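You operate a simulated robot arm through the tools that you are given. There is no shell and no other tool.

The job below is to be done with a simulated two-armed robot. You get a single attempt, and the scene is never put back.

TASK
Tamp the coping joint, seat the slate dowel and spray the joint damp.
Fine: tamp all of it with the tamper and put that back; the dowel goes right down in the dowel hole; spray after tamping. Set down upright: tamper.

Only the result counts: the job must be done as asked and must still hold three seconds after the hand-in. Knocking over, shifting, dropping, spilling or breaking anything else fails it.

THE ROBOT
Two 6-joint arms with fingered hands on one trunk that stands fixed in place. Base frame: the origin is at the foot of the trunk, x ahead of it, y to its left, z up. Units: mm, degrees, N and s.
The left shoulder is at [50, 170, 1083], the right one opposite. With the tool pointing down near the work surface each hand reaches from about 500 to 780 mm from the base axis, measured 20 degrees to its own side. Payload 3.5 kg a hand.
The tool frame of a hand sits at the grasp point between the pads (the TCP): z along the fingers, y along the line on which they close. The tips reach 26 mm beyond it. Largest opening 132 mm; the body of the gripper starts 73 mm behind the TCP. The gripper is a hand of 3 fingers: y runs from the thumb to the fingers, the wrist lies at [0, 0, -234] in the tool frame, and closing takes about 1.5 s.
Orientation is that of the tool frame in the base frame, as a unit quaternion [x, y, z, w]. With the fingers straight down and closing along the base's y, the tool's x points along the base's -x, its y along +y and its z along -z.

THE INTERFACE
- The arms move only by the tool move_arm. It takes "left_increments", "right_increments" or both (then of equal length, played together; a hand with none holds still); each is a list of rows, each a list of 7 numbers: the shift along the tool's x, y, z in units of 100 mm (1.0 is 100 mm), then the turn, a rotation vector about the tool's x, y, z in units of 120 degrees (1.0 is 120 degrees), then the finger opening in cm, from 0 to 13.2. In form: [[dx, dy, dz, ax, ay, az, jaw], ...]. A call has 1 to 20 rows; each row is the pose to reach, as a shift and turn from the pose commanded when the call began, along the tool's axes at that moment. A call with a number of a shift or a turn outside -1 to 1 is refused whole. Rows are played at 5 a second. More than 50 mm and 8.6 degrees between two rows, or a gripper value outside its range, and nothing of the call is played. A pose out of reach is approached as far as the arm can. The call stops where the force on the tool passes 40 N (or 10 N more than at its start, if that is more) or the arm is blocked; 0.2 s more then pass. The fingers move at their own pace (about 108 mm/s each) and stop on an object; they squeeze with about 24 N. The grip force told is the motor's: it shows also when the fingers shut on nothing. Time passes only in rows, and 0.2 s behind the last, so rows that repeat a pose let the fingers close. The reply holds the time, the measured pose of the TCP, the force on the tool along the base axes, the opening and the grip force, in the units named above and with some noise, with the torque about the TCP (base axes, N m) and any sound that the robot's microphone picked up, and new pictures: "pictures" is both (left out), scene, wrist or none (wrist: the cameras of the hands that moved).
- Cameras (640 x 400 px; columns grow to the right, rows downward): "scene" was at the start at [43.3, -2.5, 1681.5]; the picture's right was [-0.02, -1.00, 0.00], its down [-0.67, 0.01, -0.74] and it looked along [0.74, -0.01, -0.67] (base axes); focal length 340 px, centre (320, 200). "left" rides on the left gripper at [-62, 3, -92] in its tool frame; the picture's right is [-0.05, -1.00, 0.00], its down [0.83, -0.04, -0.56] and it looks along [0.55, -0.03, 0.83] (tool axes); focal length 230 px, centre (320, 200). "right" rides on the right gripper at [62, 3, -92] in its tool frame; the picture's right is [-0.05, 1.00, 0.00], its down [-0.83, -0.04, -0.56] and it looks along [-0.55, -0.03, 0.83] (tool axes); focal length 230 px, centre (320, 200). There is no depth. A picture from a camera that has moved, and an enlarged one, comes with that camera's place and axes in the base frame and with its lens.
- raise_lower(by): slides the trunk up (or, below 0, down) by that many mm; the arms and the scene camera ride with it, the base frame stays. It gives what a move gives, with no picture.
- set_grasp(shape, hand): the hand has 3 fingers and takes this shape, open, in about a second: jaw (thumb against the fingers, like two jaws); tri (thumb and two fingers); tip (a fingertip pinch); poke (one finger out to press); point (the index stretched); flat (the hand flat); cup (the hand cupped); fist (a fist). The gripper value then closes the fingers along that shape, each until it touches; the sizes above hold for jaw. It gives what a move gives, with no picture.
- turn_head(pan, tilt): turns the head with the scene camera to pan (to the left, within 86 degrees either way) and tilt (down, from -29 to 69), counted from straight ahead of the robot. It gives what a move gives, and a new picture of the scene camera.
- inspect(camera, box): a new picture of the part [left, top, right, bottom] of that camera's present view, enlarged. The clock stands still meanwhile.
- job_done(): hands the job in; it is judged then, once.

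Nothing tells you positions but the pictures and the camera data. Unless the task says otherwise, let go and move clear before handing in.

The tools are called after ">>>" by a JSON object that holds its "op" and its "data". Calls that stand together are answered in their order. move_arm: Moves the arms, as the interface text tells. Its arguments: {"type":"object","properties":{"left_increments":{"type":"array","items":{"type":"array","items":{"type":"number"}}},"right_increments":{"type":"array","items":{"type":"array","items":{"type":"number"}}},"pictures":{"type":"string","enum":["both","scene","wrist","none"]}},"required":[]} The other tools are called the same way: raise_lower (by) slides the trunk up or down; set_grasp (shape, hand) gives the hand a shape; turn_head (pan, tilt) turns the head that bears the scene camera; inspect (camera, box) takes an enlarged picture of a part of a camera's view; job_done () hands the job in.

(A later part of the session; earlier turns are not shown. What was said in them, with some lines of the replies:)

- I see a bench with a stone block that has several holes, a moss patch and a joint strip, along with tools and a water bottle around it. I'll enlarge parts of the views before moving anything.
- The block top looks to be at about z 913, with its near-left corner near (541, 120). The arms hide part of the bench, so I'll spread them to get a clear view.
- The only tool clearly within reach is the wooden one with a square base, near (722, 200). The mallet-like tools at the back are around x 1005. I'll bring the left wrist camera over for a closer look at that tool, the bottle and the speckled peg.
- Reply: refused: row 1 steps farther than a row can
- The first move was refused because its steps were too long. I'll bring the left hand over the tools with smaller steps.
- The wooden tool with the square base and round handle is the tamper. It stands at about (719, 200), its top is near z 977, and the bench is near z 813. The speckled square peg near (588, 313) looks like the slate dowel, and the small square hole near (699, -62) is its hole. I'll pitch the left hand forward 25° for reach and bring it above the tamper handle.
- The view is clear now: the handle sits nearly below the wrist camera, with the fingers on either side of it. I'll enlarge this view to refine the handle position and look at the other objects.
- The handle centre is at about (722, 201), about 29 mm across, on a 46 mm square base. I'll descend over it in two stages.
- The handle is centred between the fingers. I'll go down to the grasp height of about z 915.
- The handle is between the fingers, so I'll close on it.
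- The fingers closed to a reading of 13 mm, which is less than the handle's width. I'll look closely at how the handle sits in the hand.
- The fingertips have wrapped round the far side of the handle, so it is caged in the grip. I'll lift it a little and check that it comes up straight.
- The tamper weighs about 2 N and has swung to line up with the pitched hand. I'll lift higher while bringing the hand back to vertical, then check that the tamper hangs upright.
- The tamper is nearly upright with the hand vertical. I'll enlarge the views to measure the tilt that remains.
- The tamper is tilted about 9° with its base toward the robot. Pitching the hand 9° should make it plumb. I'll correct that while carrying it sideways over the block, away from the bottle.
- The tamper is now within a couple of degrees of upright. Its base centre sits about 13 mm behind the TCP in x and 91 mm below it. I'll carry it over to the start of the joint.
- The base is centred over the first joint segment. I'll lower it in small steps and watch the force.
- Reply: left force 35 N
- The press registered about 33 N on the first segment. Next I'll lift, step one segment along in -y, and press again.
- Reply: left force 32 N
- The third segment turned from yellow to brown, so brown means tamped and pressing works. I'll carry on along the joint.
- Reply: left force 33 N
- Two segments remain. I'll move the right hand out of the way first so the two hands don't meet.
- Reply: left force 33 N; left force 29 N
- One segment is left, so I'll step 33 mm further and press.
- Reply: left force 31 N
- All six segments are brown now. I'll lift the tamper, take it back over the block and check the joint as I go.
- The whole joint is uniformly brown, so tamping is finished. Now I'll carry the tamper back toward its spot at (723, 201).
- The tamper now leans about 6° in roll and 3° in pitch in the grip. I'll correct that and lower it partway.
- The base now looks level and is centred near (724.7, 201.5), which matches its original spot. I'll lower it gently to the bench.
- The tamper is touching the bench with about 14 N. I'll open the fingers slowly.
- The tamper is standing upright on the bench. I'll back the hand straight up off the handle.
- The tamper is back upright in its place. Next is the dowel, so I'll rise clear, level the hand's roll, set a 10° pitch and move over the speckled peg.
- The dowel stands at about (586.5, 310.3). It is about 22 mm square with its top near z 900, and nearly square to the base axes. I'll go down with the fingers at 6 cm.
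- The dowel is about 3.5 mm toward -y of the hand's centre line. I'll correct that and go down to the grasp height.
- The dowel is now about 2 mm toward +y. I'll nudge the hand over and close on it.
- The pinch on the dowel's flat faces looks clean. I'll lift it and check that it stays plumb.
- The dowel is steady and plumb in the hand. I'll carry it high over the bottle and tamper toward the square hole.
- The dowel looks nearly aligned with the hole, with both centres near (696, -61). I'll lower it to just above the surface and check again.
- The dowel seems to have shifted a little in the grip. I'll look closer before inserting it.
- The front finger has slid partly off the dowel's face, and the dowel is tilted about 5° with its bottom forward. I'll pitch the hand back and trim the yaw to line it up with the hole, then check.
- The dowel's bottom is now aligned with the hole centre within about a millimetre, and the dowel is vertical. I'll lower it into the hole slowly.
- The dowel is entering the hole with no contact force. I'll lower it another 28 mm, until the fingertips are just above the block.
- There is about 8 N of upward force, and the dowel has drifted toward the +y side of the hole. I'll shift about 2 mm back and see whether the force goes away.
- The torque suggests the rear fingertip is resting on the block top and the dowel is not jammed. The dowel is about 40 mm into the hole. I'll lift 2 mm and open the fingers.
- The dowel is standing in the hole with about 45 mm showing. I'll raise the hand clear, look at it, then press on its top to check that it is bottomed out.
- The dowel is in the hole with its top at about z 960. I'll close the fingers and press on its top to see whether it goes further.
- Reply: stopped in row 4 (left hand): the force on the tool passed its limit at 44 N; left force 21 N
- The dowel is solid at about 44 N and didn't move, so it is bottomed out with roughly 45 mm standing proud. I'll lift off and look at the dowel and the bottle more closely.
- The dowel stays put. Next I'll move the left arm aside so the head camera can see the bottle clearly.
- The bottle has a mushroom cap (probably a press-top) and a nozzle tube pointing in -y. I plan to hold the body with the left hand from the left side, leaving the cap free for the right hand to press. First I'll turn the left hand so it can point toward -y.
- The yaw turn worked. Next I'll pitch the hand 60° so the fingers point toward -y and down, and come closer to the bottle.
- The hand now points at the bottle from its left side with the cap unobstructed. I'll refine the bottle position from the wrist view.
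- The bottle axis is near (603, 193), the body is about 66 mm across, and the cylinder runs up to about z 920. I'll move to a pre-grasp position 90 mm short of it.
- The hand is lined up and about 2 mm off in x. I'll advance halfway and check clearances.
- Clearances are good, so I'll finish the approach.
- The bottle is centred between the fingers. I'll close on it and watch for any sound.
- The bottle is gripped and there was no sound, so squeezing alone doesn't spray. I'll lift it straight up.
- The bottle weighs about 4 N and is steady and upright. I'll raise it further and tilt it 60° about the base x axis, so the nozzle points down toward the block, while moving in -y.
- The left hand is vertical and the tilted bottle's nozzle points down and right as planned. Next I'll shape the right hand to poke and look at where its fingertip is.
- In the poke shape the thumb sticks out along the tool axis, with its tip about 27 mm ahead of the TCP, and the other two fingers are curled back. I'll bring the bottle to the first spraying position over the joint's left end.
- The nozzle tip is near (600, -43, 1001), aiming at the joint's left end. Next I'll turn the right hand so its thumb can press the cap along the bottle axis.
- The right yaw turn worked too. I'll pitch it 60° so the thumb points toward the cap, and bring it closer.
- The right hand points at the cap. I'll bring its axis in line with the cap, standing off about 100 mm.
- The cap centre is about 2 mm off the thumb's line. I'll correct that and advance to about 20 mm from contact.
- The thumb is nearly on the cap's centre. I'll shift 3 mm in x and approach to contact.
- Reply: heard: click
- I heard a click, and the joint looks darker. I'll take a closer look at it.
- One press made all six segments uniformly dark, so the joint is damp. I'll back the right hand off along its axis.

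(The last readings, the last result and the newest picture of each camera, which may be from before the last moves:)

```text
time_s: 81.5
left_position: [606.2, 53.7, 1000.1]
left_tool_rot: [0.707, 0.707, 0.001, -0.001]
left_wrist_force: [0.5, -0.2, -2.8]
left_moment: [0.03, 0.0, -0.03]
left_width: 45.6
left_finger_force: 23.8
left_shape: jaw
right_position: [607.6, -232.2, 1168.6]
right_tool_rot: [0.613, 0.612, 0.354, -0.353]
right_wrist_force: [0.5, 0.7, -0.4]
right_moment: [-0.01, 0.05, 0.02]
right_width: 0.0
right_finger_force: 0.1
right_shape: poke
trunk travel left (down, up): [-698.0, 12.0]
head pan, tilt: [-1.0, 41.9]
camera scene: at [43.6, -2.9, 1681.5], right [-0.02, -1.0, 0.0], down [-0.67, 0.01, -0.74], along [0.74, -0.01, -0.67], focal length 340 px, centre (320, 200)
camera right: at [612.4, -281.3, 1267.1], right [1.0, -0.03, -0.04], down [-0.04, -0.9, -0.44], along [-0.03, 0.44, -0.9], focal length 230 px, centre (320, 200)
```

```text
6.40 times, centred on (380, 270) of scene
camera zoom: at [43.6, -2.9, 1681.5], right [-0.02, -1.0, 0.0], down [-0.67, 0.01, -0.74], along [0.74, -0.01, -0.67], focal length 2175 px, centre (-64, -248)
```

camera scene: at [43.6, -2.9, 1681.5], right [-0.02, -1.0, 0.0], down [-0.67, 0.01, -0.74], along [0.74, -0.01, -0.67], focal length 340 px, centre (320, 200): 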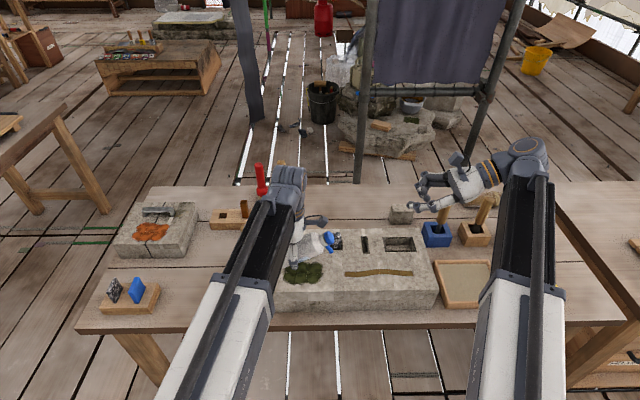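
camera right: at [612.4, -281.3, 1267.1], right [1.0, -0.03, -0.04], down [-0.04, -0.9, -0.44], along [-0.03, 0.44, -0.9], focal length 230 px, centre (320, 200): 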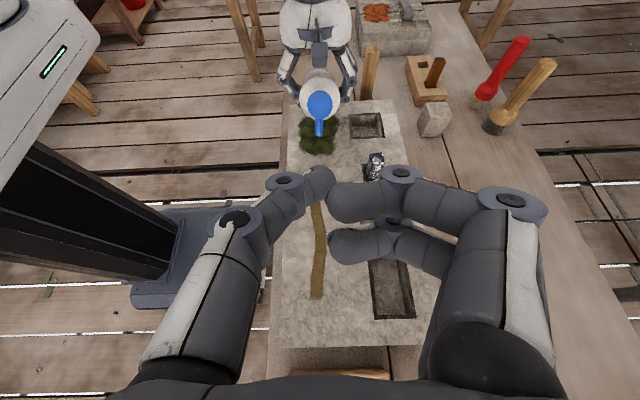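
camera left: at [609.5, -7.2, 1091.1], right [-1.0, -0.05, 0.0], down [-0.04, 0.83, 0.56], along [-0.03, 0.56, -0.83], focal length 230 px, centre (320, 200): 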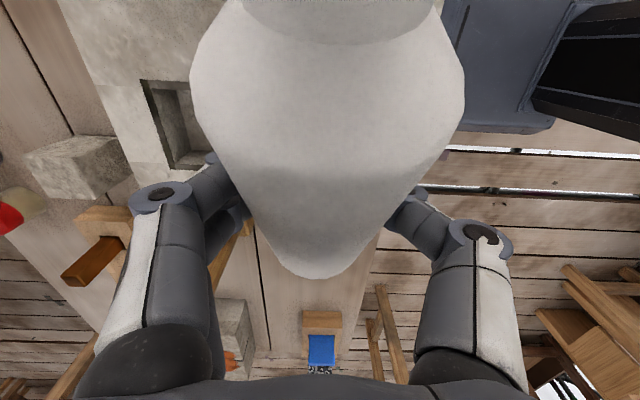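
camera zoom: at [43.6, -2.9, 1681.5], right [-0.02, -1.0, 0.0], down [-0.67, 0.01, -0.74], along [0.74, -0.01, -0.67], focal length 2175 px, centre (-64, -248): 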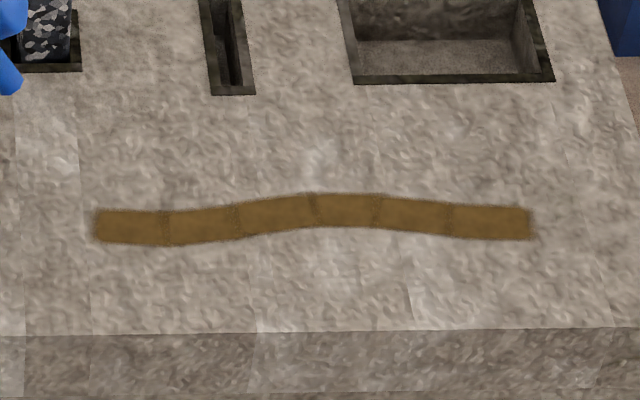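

The joint stays uniformly dark. Now I'll return the bottle, moving back in +y first.

>>> {"op": "move_arm", "data": {"left_increments": [[0.2, -0.006, -0.08, 0, 0, 0, 0], [0.4, -0.012, -0.16, 0, 0, 0, 0], [0.6, -0.018, -0.2, 0, 0, 0, 0], [0.8, -0.02, -0.2, 0, 0, 0, 0]], "pictures": "none"}}

>>> {"op": "move_arm", "data": {"left_increments": [[0.1, 0, 0, 0, -0.0625, 0, 0], [0.2, 0, 0, 0, -0.125, 0, 0], [0.3, 0, 0, 0, -0.1875, 0, 0], [0.38, 0, 0, 0, -0.25, 0, 0], [0.45, 0, 0, 0, -0.3125, 0, 0], [0.52, 0, 0, 0, -0.375, 0, 0], [0.57, 0, 0, 0, -0.4375, 0, 0], [0.6, 0, 0, 0, -0.5, 0, 0], [0.6, 0, 0, 0, -0.5, 0, 0]], "pictures": "both"}}

>>> {"op": "inspect", "data": {"camera": "scene", "box": [180, 180, 300, 300]}}

>>> {"op": "inspect", "data": {"camera": "right", "box": [240, 0, 480, 170]}}

```text
time_s: 82.5
left_position: [606.9, 133.2, 1021.0]
left_tool_rot: [0.706, 0.708, 0.0, 0.0]
left_wrist_force: [0.0, 0.1, -2.4]
left_moment: [0.06, 0.0, 0.0]
left_width: 45.6
left_finger_force: 23.9
left_shape: jaw
right_position: [607.7, -231.0, 1168.1]
right_tool_rot: [0.613, 0.612, 0.353, -0.353]
right_wrist_force: [-0.3, 0.2, 0.0]
right_moment: [0.03, 0.0, 0.04]
right_width: 0.0
right_finger_force: 0.1
right_shape: poke
trunk travel left (down, up): [-698.0, 12.0]
head pan, tilt: [-1.0, 41.9]
```

```text
time_s: 84.5
left_position: [605.0, 190.9, 1019.6]
left_tool_rot: [0.613, 0.613, -0.353, 0.353]
left_wrist_force: [0.0, 0.1, -3.6]
left_moment: [0.02, -0.01, 0.02]
left_width: 45.4
left_finger_force: 23.9
left_shape: jaw
right_position: [606.4, -231.1, 1167.5]
right_tool_rot: [0.612, 0.612, 0.354, -0.354]
right_wrist_force: [0.3, -0.6, 0.1]
right_moment: [-0.01, -0.02, 0.01]
right_width: 0.0
right_finger_force: 0.1
right_shape: poke
trunk travel left (down, up): [-698.0, 12.0]
head pan, tilt: [-1.0, 41.9]
camera scene: at [43.6, -2.5, 1681.5], right [-0.02, -1.0, 0.0], down [-0.67, 0.01, -0.74], along [0.74, -0.01, -0.67], focal length 340 px, centre (320, 200)
camera left: at [608.4, 241.3, 1118.6], right [-1.0, -0.03, 0.04], down [-0.04, 0.9, -0.44], along [-0.03, -0.44, -0.9], focal length 230 px, centre (320, 200)
```

scene: 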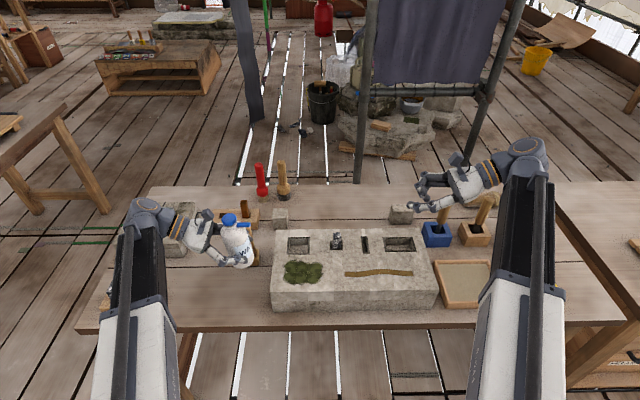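
left: 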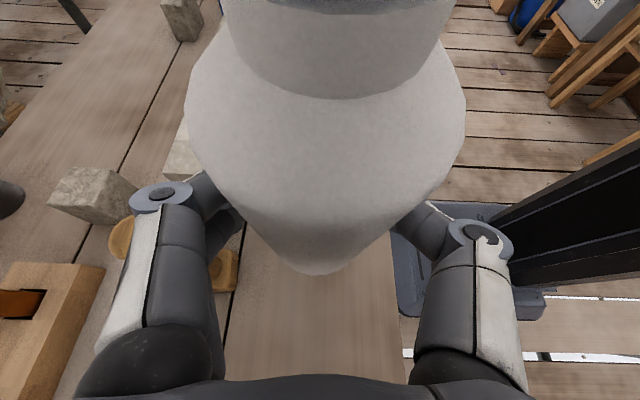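

```text
3.33 times, centred on (240, 240) of scene
camera zoom: at [43.6, -2.5, 1681.5], right [-0.02, -1.0, 0.0], down [-0.67, 0.01, -0.74], along [0.74, -0.01, -0.67], focal length 1133 px, centre (587, 67)
```

zoom: 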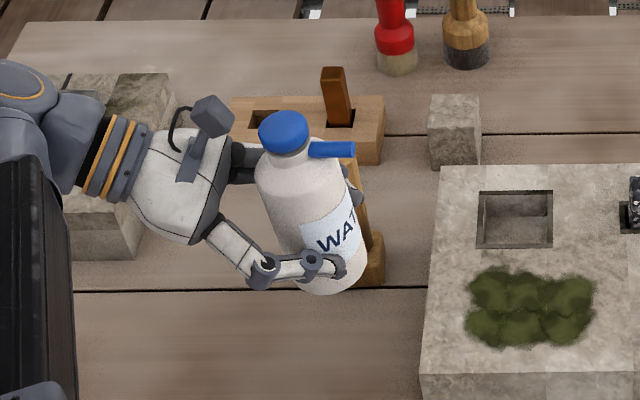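

```text
2.35 times, centred on (360, 85) of right
camera zoom: at [612.3, -280.7, 1267.0], right [1.0, -0.03, -0.04], down [-0.04, -0.9, -0.44], along [-0.03, 0.44, -0.9], focal length 541 px, centre (226, 471)
```

zoom: 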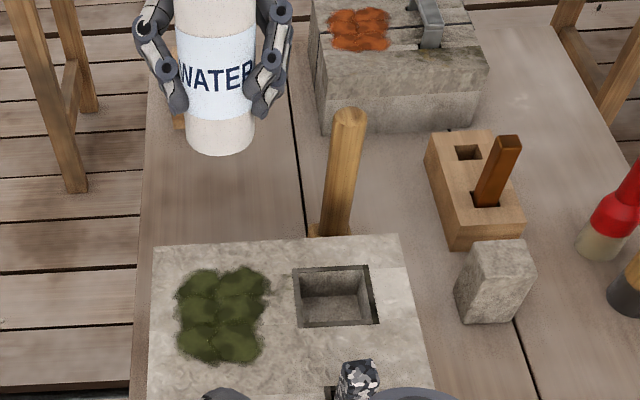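

The bottle leans about 4° toward the palm after the press. I'll correct that and lower it toward its original spot.

>>> {"op": "move_arm", "data": {"left_increments": [[0.22, -0.003, 0.116, 0, 0.011, 0, 0], [0.443, -0.006, 0.232, 0, 0.022, 0, 0], [0.665, -0.008, 0.349, 0, 0.033, 0, 0], [0.886, -0.01, 0.465, 0, 0.033, 0, 0], [0.886, -0.01, 0.465, 0, 0.033, 0, 0]], "pictures": "both"}}

>>> {"op": "inspect", "data": {"camera": "scene", "box": [180, 200, 300, 310]}}

>>> {"op": "inspect", "data": {"camera": "right", "box": [240, 0, 480, 170]}}

```text
time_s: 85.7
left_position: [603.1, 196.2, 918.1]
left_tool_rot: [0.624, 0.626, -0.33, 0.332]
left_wrist_force: [-0.6, 0.1, -3.1]
left_moment: [-0.02, -0.01, 0.03]
left_width: 45.0
left_finger_force: 23.6
left_shape: jaw
right_position: [606.4, -231.0, 1167.6]
right_tool_rot: [0.612, 0.613, 0.353, -0.354]
right_wrist_force: [-0.4, 0.0, 0.6]
right_moment: [0.02, -0.04, 0.01]
right_width: 0.1
right_finger_force: 0.1
right_shape: poke
trunk travel left (down, up): [-698.0, 12.0]
head pan, tilt: [-1.0, 41.9]
camera scene: at [43.6, -2.5, 1681.5], right [-0.02, -1.0, 0.0], down [-0.67, 0.01, -0.74], along [0.74, -0.01, -0.67], focal length 340 px, centre (320, 200)
camera left: at [605.4, 238.9, 1020.9], right [-1.0, -0.03, 0.04], down [-0.04, 0.93, -0.38], along [-0.03, -0.38, -0.93], focal length 230 px, centre (320, 200)
```

scene: 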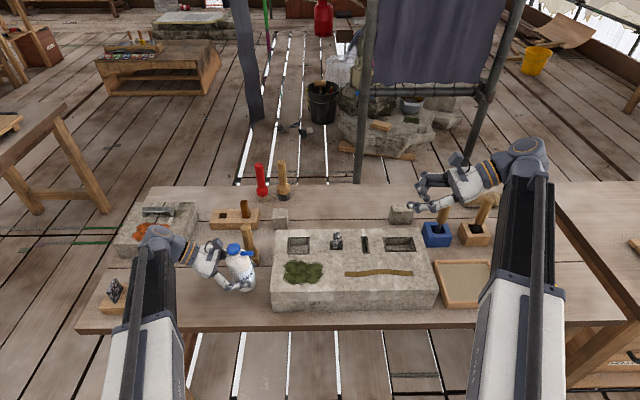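
left: 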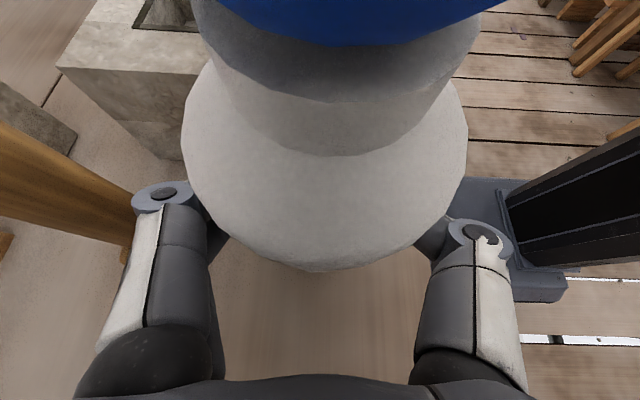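

```text
3.64 times, centred on (240, 255) of scene
camera zoom: at [43.6, -2.5, 1681.5], right [-0.02, -1.0, 0.0], down [-0.67, 0.01, -0.74], along [0.74, -0.01, -0.67], focal length 1236 px, centre (611, 0)
```

zoom: 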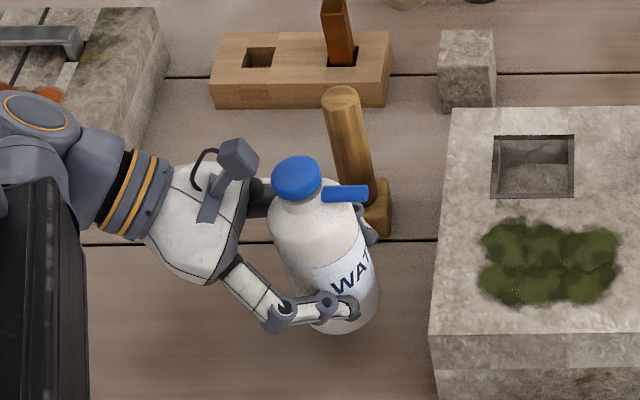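

```text
2.35 times, centred on (360, 85) of right
camera zoom: at [612.3, -280.6, 1267.0], right [1.0, -0.03, -0.04], down [-0.04, -0.9, -0.44], along [-0.03, 0.44, -0.9], focal length 541 px, centre (226, 471)
```

zoom: 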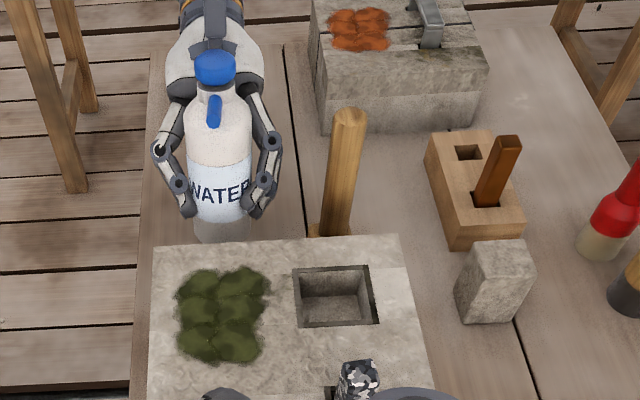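

The bottle is slowly tipping back in the grip because its weight is above the fingers. I'll correct the tilt while lowering it to just above the bench.

>>> {"op": "move_arm", "data": {"left_increments": [[0.114, 0, 0.081, 0, 0.02, 0, 0], [0.228, 0, 0.163, 0, 0.04, 0, 0], [0.326, 0, 0.233, 0, 0.058, 0, 0]], "pictures": "none"}}

>>> {"op": "inspect", "data": {"camera": "scene", "box": [190, 220, 290, 310]}}

>>> {"op": "inspect", "data": {"camera": "right", "box": [240, 0, 480, 170]}}

>>> {"op": "inspect", "data": {"camera": "left", "box": [0, 0, 640, 400]}}

```text
time_s: 86.5
left_position: [603.8, 194.1, 877.2]
left_tool_rot: [0.644, 0.644, -0.293, 0.292]
left_wrist_force: [-0.2, 0.3, -3.6]
left_moment: [0.0, 0.02, 0.01]
left_width: 45.0
left_finger_force: 23.4
left_shape: jaw
right_position: [607.6, -231.7, 1167.5]
right_tool_rot: [0.612, 0.612, 0.353, -0.354]
right_wrist_force: [0.5, -0.1, -0.3]
right_moment: [0.02, 0.01, -0.03]
right_width: 0.0
right_finger_force: 0.1
right_shape: poke
trunk travel left (down, up): [-698.0, 12.0]
head pan, tilt: [-1.0, 41.9]
```

```text
4.44 times, centred on (240, 265) of scene
camera zoom: at [43.7, -2.5, 1681.5], right [-0.02, -1.0, 0.0], down [-0.67, 0.01, -0.74], along [0.74, -0.01, -0.67], focal length 1510 px, centre (676, -89)
```

zoom: 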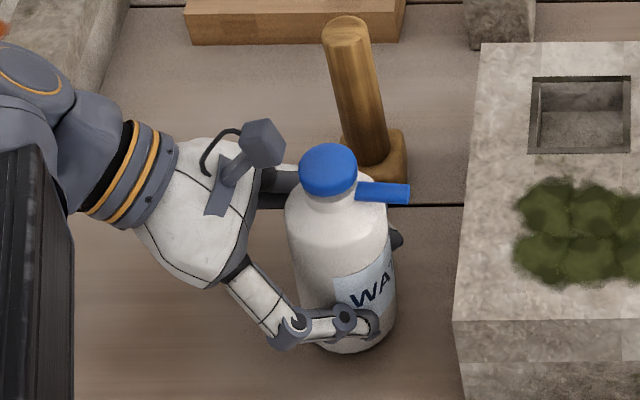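

```text
2.35 times, centred on (360, 85) of right
camera zoom: at [612.4, -280.6, 1267.0], right [1.0, -0.03, -0.04], down [-0.04, -0.9, -0.44], along [-0.03, 0.44, -0.9], focal length 541 px, centre (226, 471)
```

zoom: 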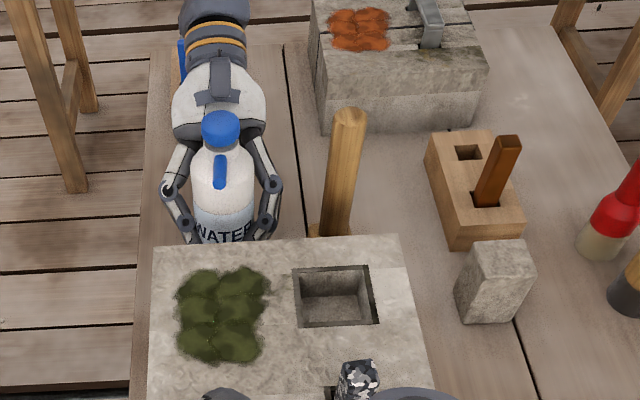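

```text
1.00 times, centred on (320, 200) of left (not enlarged: the box is as wide or as high as the picture)
camera zoom: at [607.4, 224.1, 984.4], right [-1.0, -0.04, 0.04], down [-0.04, 0.96, -0.26], along [-0.03, -0.26, -0.96], focal length 230 px, centre (320, 200)
```

zoom: 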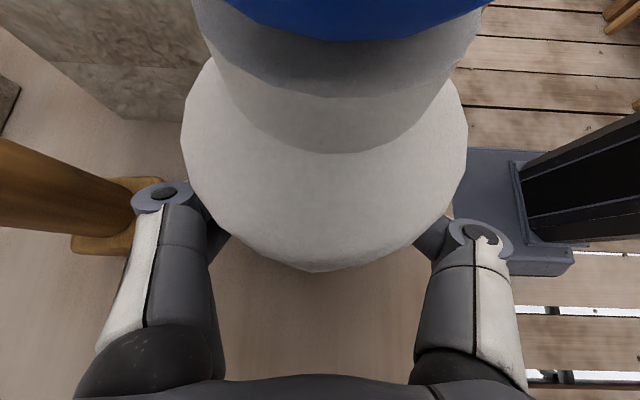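

I overcorrected slightly; the bottle now leans about 4° the other way. I'll rotate back 4° and lower gently to touch.

>>> {"op": "move_arm", "data": {"left_increments": [[0.02, 0, 0.017, 0, -0.017, 0, 0], [0.038, 0, 0.033, 0, -0.033, 0, 0], [0.053, 0, 0.046, 0, -0.033, 0, 0], [0.06, 0, 0.053, 0, -0.033, 0, 0]], "pictures": "none"}}

>>> {"op": "inspect", "data": {"camera": "scene", "box": [190, 220, 290, 310]}}

```text
time_s: 87.5
left_position: [604.6, 194.8, 870.5]
left_tool_rot: [0.633, 0.633, -0.315, 0.315]
left_wrist_force: [0.1, -0.2, -2.5]
left_moment: [0.01, 0.0, -0.02]
left_width: 44.7
left_finger_force: 23.9
left_shape: jaw
right_position: [607.5, -231.2, 1168.8]
right_tool_rot: [0.612, 0.612, 0.353, -0.354]
right_wrist_force: [0.5, -0.2, 0.5]
right_moment: [0.0, 0.01, 0.0]
right_width: 0.0
right_finger_force: 0.0
right_shape: poke
trunk travel left (down, up): [-698.0, 12.0]
head pan, tilt: [-1.0, 41.9]
```

```text
4.44 times, centred on (240, 265) of scene
camera zoom: at [43.6, -2.4, 1681.5], right [-0.02, -1.0, 0.0], down [-0.67, 0.01, -0.74], along [0.74, -0.01, -0.67], focal length 1510 px, centre (676, -89)
```

zoom: 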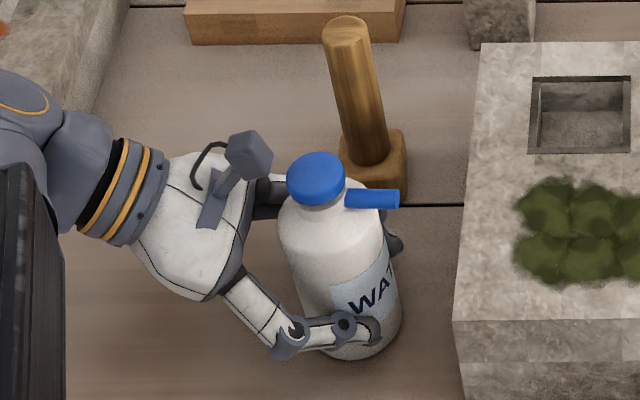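

It's close to upright and a few millimetres above the bench. I'll lower to contact.

>>> {"op": "move_arm", "data": {"left_increments": [[0.016, 0, 0.012, 0, 0, 0, 0], [0.032, 0, 0.024, 0, 0, 0, 0], [0.044, 0, 0.033, 0, 0, 0, 0]], "pictures": "none"}}

>>> {"op": "inspect", "data": {"camera": "scene", "box": [190, 220, 290, 310]}}

```text
time_s: 88.3
left_position: [602.9, 195.4, 868.7]
left_tool_rot: [0.633, 0.633, -0.314, 0.317]
left_wrist_force: [1.4, 0.5, 11.4]
left_moment: [-0.11, -0.15, -0.01]
left_width: 44.7
left_finger_force: 23.9
left_shape: jaw
right_position: [607.1, -232.0, 1169.0]
right_tool_rot: [0.612, 0.612, 0.355, -0.353]
right_wrist_force: [0.4, -1.2, 0.8]
right_moment: [0.02, -0.02, 0.0]
right_width: 0.0
right_finger_force: 0.2
right_shape: poke
trunk travel left (down, up): [-698.0, 12.0]
head pan, tilt: [-1.0, 41.9]
```

```text
4.44 times, centred on (240, 265) of scene
camera zoom: at [42.4, -2.9, 1681.8], right [-0.02, -1.0, 0.0], down [-0.67, 0.01, -0.75], along [0.75, -0.01, -0.67], focal length 1510 px, centre (676, -89)
```

zoom: 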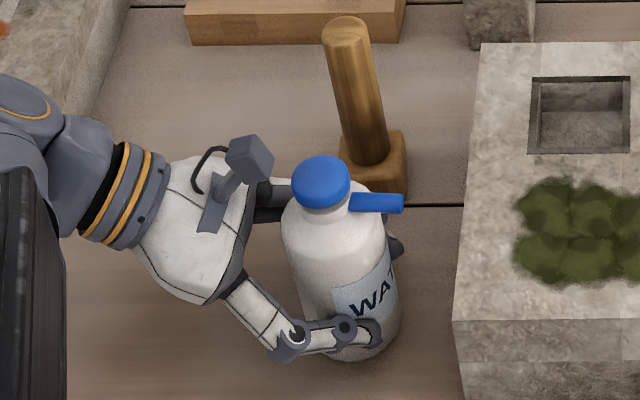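

The bottle is resting on the bench with about 15 N, upright and within a few millimetres of its original spot. I'll open the fingers slowly.

>>> {"op": "move_arm", "data": {"left_increments": [[0, 0, 0, 0, 0, 0, 5], [0, 0, 0, 0, 0, 0, 5.8], [0, 0, 0, 0, 0, 0, 6.6], [0, 0, 0, 0, 0, 0, 7.4], [0, 0, 0, 0, 0, 0, 8.2], [0, 0, 0, 0, 0, 0, 9], [0, 0, 0, 0, 0, 0, 9]], "pictures": "both"}}

>>> {"op": "inspect", "data": {"camera": "scene", "box": [190, 220, 290, 310]}}

```text
time_s: 89.9
left_position: [603.4, 195.3, 865.6]
left_tool_rot: [0.633, 0.633, -0.314, 0.316]
left_wrist_force: [-0.3, 0.2, -1.3]
left_moment: [-0.01, 0.01, 0.02]
left_width: 89.4
left_finger_force: 0.0
left_shape: jaw
right_position: [606.8, -232.1, 1167.2]
right_tool_rot: [0.613, 0.612, 0.354, -0.353]
right_wrist_force: [-0.9, -0.2, -0.3]
right_moment: [0.02, 0.05, 0.01]
right_width: 0.1
right_finger_force: 0.1
right_shape: poke
trunk travel left (down, up): [-698.0, 12.0]
head pan, tilt: [-1.0, 41.9]
camera scene: at [43.3, -2.5, 1681.5], right [-0.02, -1.0, 0.0], down [-0.67, 0.01, -0.74], along [0.74, -0.01, -0.67], focal length 340 px, centre (320, 200)
camera left: at [606.3, 232.4, 970.4], right [-1.0, -0.03, 0.04], down [-0.04, 0.94, -0.33], along [-0.03, -0.33, -0.94], focal length 230 px, centre (320, 200)
```

scene: 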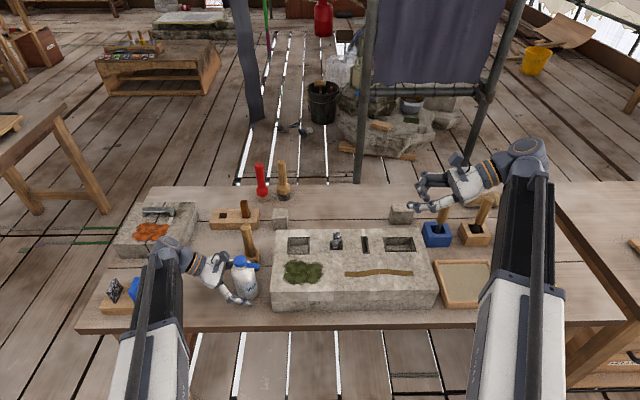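
left: 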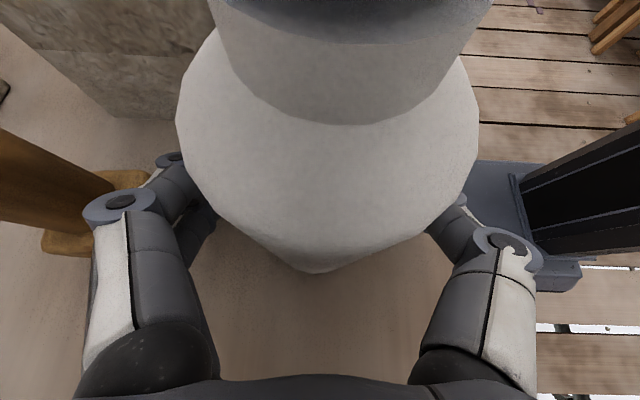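

```text
4.44 times, centred on (240, 265) of scene
camera zoom: at [43.3, -2.5, 1681.5], right [-0.02, -1.0, 0.0], down [-0.67, 0.01, -0.74], along [0.74, -0.01, -0.67], focal length 1510 px, centre (676, -89)
```

zoom: 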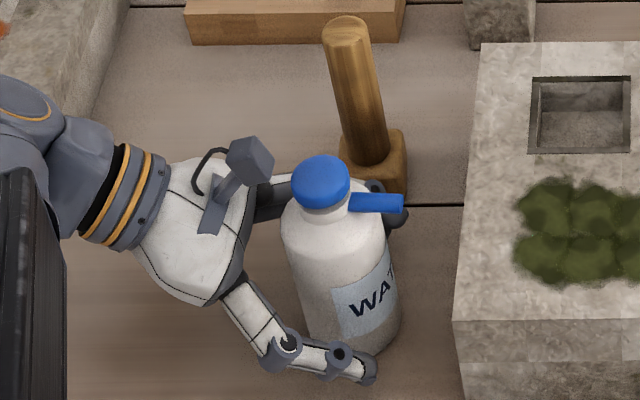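

The bottle stands free. I'll back the left hand straight out along its axis.

>>> {"op": "move_arm", "data": {"left_increments": [[0, 0, -0.15, 0, 0, 0, 9], [0, 0, -0.4, 0, 0, 0, 9], [0, 0, -0.7, 0, 0, 0, 9], [0, 0, -1.0, 0, 0, 0, 9]], "pictures": "none"}}

>>> {"op": "move_arm", "data": {"left_increments": [[0, 0, -0.3, 0, 0, 0, 9], [0, 0, -0.6, 0, 0, 0, 9], [0, 0, -0.8, 0, 0, 0, 9]], "pictures": "both"}}

>>> {"op": "inspect", "data": {"camera": "scene", "box": [190, 200, 310, 310]}}

>>> {"op": "inspect", "data": {"camera": "scene", "box": [270, 220, 450, 320]}}

```text
time_s: 90.9
left_position: [603.8, 275.3, 928.8]
left_tool_rot: [0.633, 0.633, -0.315, 0.315]
left_wrist_force: [-0.5, 0.4, 0.3]
left_moment: [-0.01, -0.01, -0.01]
left_width: 89.3
left_finger_force: 0.1
left_shape: jaw
right_position: [607.4, -232.1, 1167.4]
right_tool_rot: [0.613, 0.612, 0.354, -0.353]
right_wrist_force: [-0.2, 0.4, 0.1]
right_moment: [0.01, 0.02, 0.0]
right_width: 0.0
right_finger_force: 0.1
right_shape: poke
trunk travel left (down, up): [-698.0, 12.0]
head pan, tilt: [-1.0, 41.9]
```

```text
time_s: 91.7
left_position: [601.6, 339.5, 976.8]
left_tool_rot: [0.633, 0.633, -0.315, 0.315]
left_wrist_force: [0.9, -0.8, 0.3]
left_moment: [0.02, 0.02, -0.01]
left_width: 89.5
left_finger_force: 0.0
left_shape: jaw
right_position: [606.5, -231.3, 1168.5]
right_tool_rot: [0.612, 0.612, 0.354, -0.354]
right_wrist_force: [-0.2, -0.8, 0.8]
right_moment: [0.0, 0.01, 0.02]
right_width: 0.0
right_finger_force: 0.1
right_shape: poke
trunk travel left (down, up): [-698.0, 12.0]
head pan, tilt: [-1.0, 41.9]
camera scene: at [43.3, -2.4, 1681.5], right [-0.02, -1.0, 0.0], down [-0.67, 0.01, -0.74], along [0.74, -0.01, -0.67], focal length 340 px, centre (320, 200)
camera left: at [604.8, 376.4, 1080.2], right [-1.0, -0.03, 0.04], down [-0.04, 0.94, -0.33], along [-0.03, -0.33, -0.94], focal length 230 px, centre (320, 200)
```

scene: 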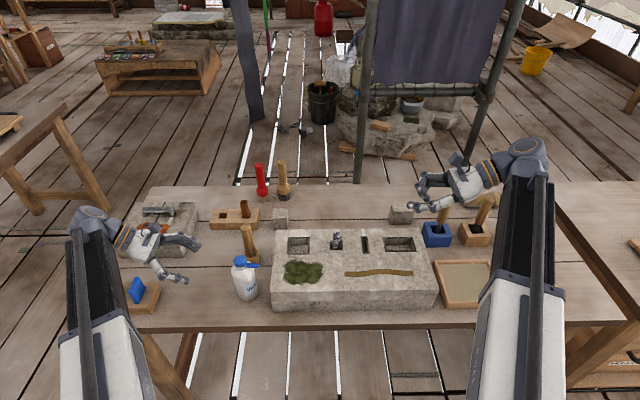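
left: 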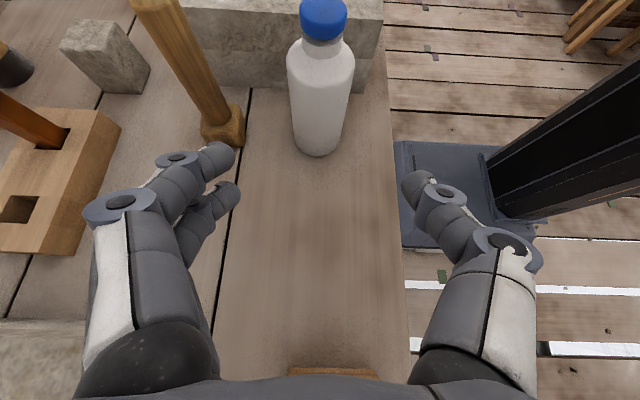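

```text
3.64 times, centred on (250, 255) of scene
camera zoom: at [43.3, -2.4, 1681.5], right [-0.02, -1.0, 0.0], down [-0.67, 0.01, -0.74], along [0.74, -0.01, -0.67], focal length 1236 px, centre (574, 0)
```

zoom: 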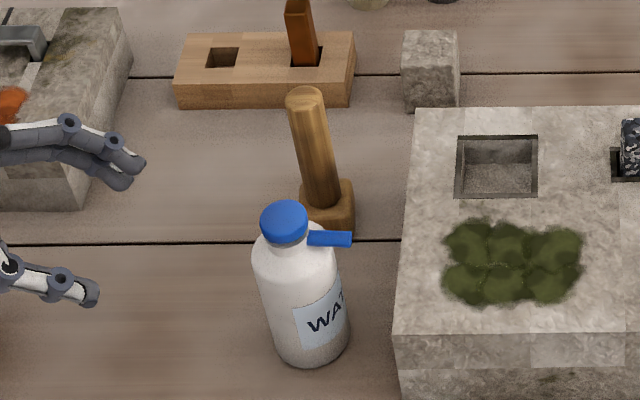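

```text
3.56 times, centred on (360, 270) of scene
camera zoom: at [43.3, -2.4, 1681.5], right [-0.02, -1.0, 0.0], down [-0.67, 0.01, -0.74], along [0.74, -0.01, -0.67], focal length 1208 px, centre (178, -49)
```

zoom: 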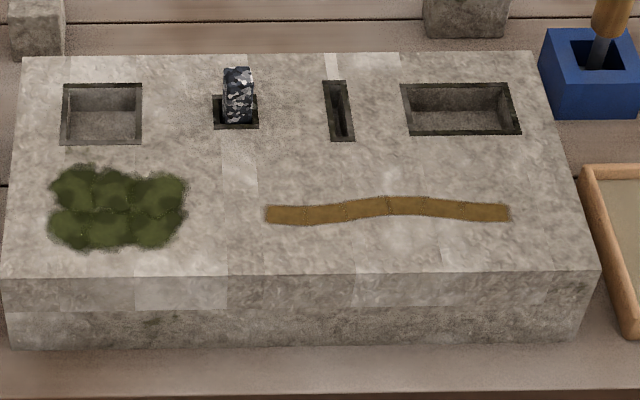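

>>> {"op": "inspect", "data": {"camera": "scene", "box": [330, 250, 430, 290]}}

>>> {"op": "inspect", "data": {"camera": "scene", "box": [225, 215, 275, 310]}}

>>> {"op": "inspect", "data": {"camera": "scene", "box": [300, 220, 380, 260]}}

```text
6.40 times, centred on (380, 270) of scene
camera zoom: at [43.3, -2.4, 1681.5], right [-0.02, -1.0, 0.0], down [-0.67, 0.01, -0.74], along [0.74, -0.01, -0.67], focal length 2175 px, centre (-64, -248)
```

zoom: 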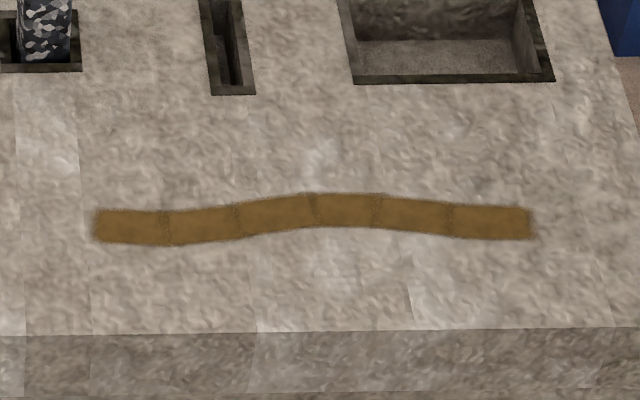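

```text
4.21 times, centred on (250, 262) of scene
camera zoom: at [43.3, -2.4, 1681.5], right [-0.02, -1.0, 0.0], down [-0.67, 0.01, -0.74], along [0.74, -0.01, -0.67], focal length 1431 px, centre (615, -63)
```

zoom: 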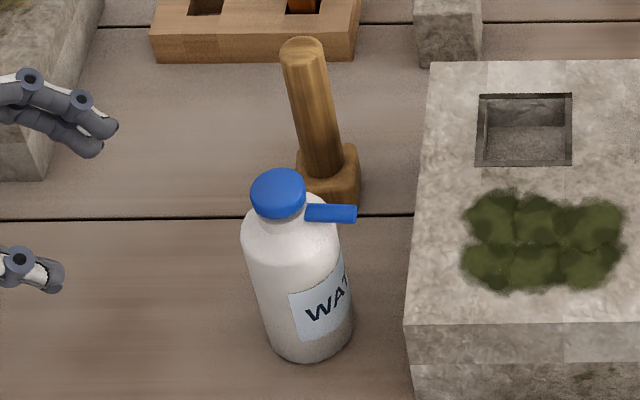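

```text
8.00 times, centred on (340, 240) of scene
camera zoom: at [43.3, -2.4, 1681.5], right [-0.02, -1.0, 0.0], down [-0.67, 0.01, -0.74], along [0.74, -0.01, -0.67], focal length 2718 px, centre (160, -120)
```

zoom: 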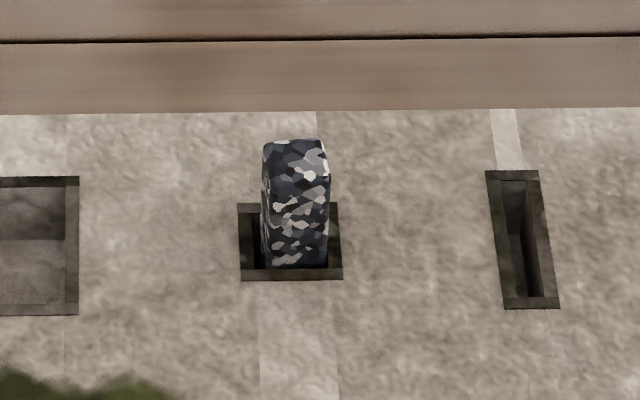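

Everything looks right: all six joint segments are dark, the dowel is seated, and the tamper and bottle are upright in their places. I'll move both hands well clear and do a last check.

>>> {"op": "move_arm", "data": {"left_increments": [[-0.2, 0, -0.15, 0, 0, 0, 9], [-0.5, 0, -0.38, 0, 0, 0, 9], [-0.8, 0, -0.6, 0, 0, 0, 9]], "right_increments": [[0, 0, -0.3, 0, 0, 0, 0], [0, 0, -0.65, 0, 0, 0, 0], [0, 0, -1.0, 0, 0, 0, 0]], "pictures": "both"}}

>>> {"op": "inspect", "data": {"camera": "scene", "box": [200, 180, 450, 320]}}

>>> {"op": "inspect", "data": {"camera": "scene", "box": [330, 250, 430, 290]}}

```text
time_s: 92.5
left_position: [602.5, 338.5, 1075.0]
left_tool_rot: [0.632, 0.635, -0.311, 0.316]
left_wrist_force: [-0.4, 0.1, 0.3]
left_moment: [0.05, 0.03, 0.02]
left_width: 89.4
left_finger_force: 0.0
left_shape: jaw
right_position: [639.0, -271.9, 1187.5]
right_tool_rot: [0.621, 0.605, 0.366, -0.338]
right_wrist_force: [-0.1, 0.0, -0.3]
right_moment: [-0.01, -0.01, -0.03]
right_width: 0.0
right_finger_force: 0.1
right_shape: poke
right hand out of reach, approached as far as the arm can: row 1, 2, 3
trunk travel left (down, up): [-698.0, 12.0]
head pan, tilt: [-1.0, 41.9]
camera scene: at [43.1, -3.1, 1681.5], right [-0.02, -1.0, 0.0], down [-0.67, 0.01, -0.74], along [0.74, -0.01, -0.67], focal length 340 px, centre (320, 200)
camera right: at [640.7, -319.5, 1286.3], right [1.0, -0.07, -0.02], down [-0.07, -0.9, -0.44], along [0.01, 0.44, -0.9], focal length 230 px, centre (320, 200)
camera left: at [605.0, 375.1, 1179.3], right [-1.0, -0.04, 0.04], down [-0.05, 0.94, -0.32], along [-0.02, -0.33, -0.95], focal length 230 px, centre (320, 200)
```

scene: 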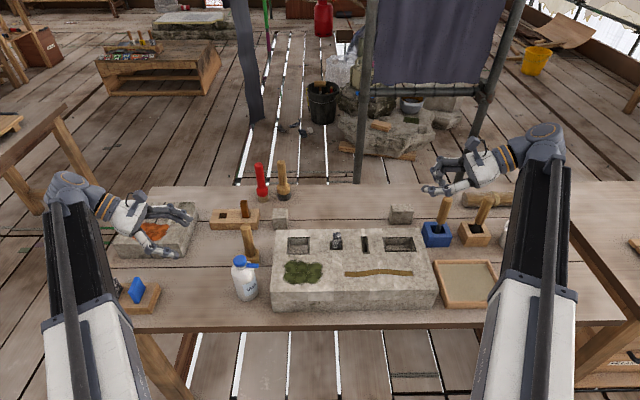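
right: 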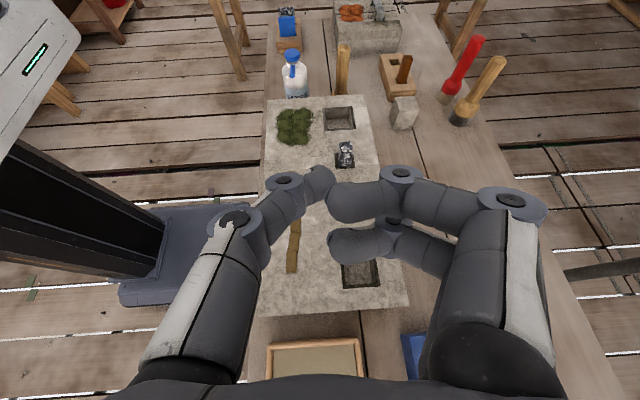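
left: 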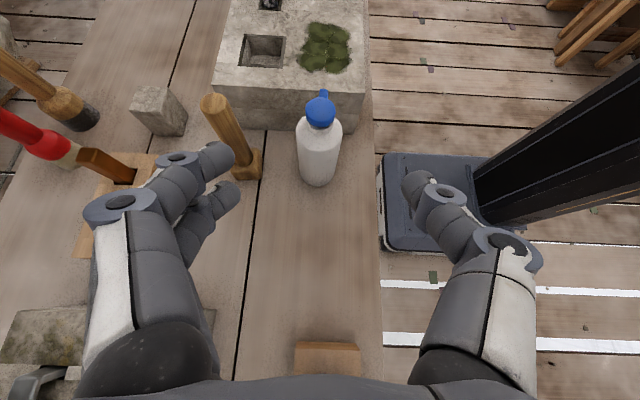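

```text
2.56 times, centred on (325, 250) of scene
camera zoom: at [43.1, -3.1, 1681.5], right [-0.02, -1.0, 0.0], down [-0.67, 0.01, -0.74], along [0.74, -0.01, -0.67], focal length 870 px, centre (307, 72)
```

zoom: 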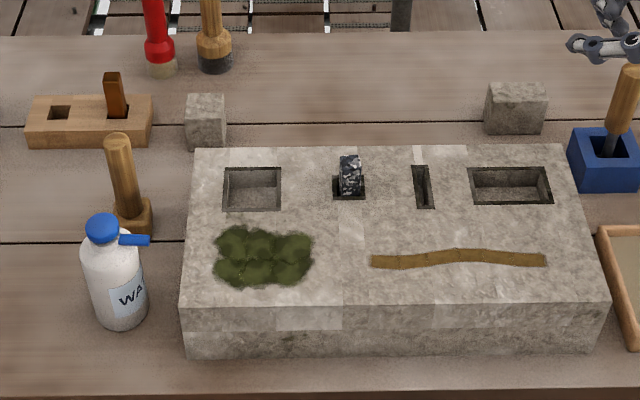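

```text
6.40 times, centred on (380, 270) of scene
camera zoom: at [43.1, -3.1, 1681.5], right [-0.02, -1.0, 0.0], down [-0.67, 0.01, -0.74], along [0.74, -0.01, -0.67], focal length 2175 px, centre (-64, -248)
```

zoom: 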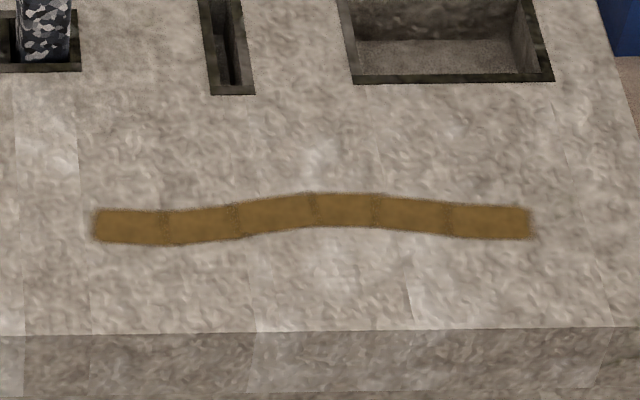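

The joint is tamped and damp, and the dowel is bottomed out in its hole. The tamper and bottle stand upright in their places, and both hands are clear. I'm handing in.

>>> {"op": "job_done", "data": {}}

```text
The job is handed in.
```

I tamped and sprayed the coping joint and seated the slate dowel, then handed the job in. No result has come back yet.

- **Joint:** I pressed the tamper along the whole length with about 26–33 N each time, and the loose yellow segments turned brown like the rest. After that, one press of the bottle's cap clicked and all six segments went evenly dark. They were still dark at the last look before hand-in.
- **Dowel:** I took the speckled square peg to be the slate dowel and the small square hole to be its hole. It sits about 41 mm deep with about 46 mm showing. A 44 N press on top did not move it, so I judged it bottomed out, though I could not see the floor of the hole.
- **Tamper:** it is back on its spot, upright and within about 3 mm of where it started.
- **Bottle:** it is standing upright, about 4 mm from where it was. It tipped a few degrees in the grip on the way back, and I straightened it before setting it down.

Both hands had let go and were clear when I handed in. I saw nothing else knocked over or moved.
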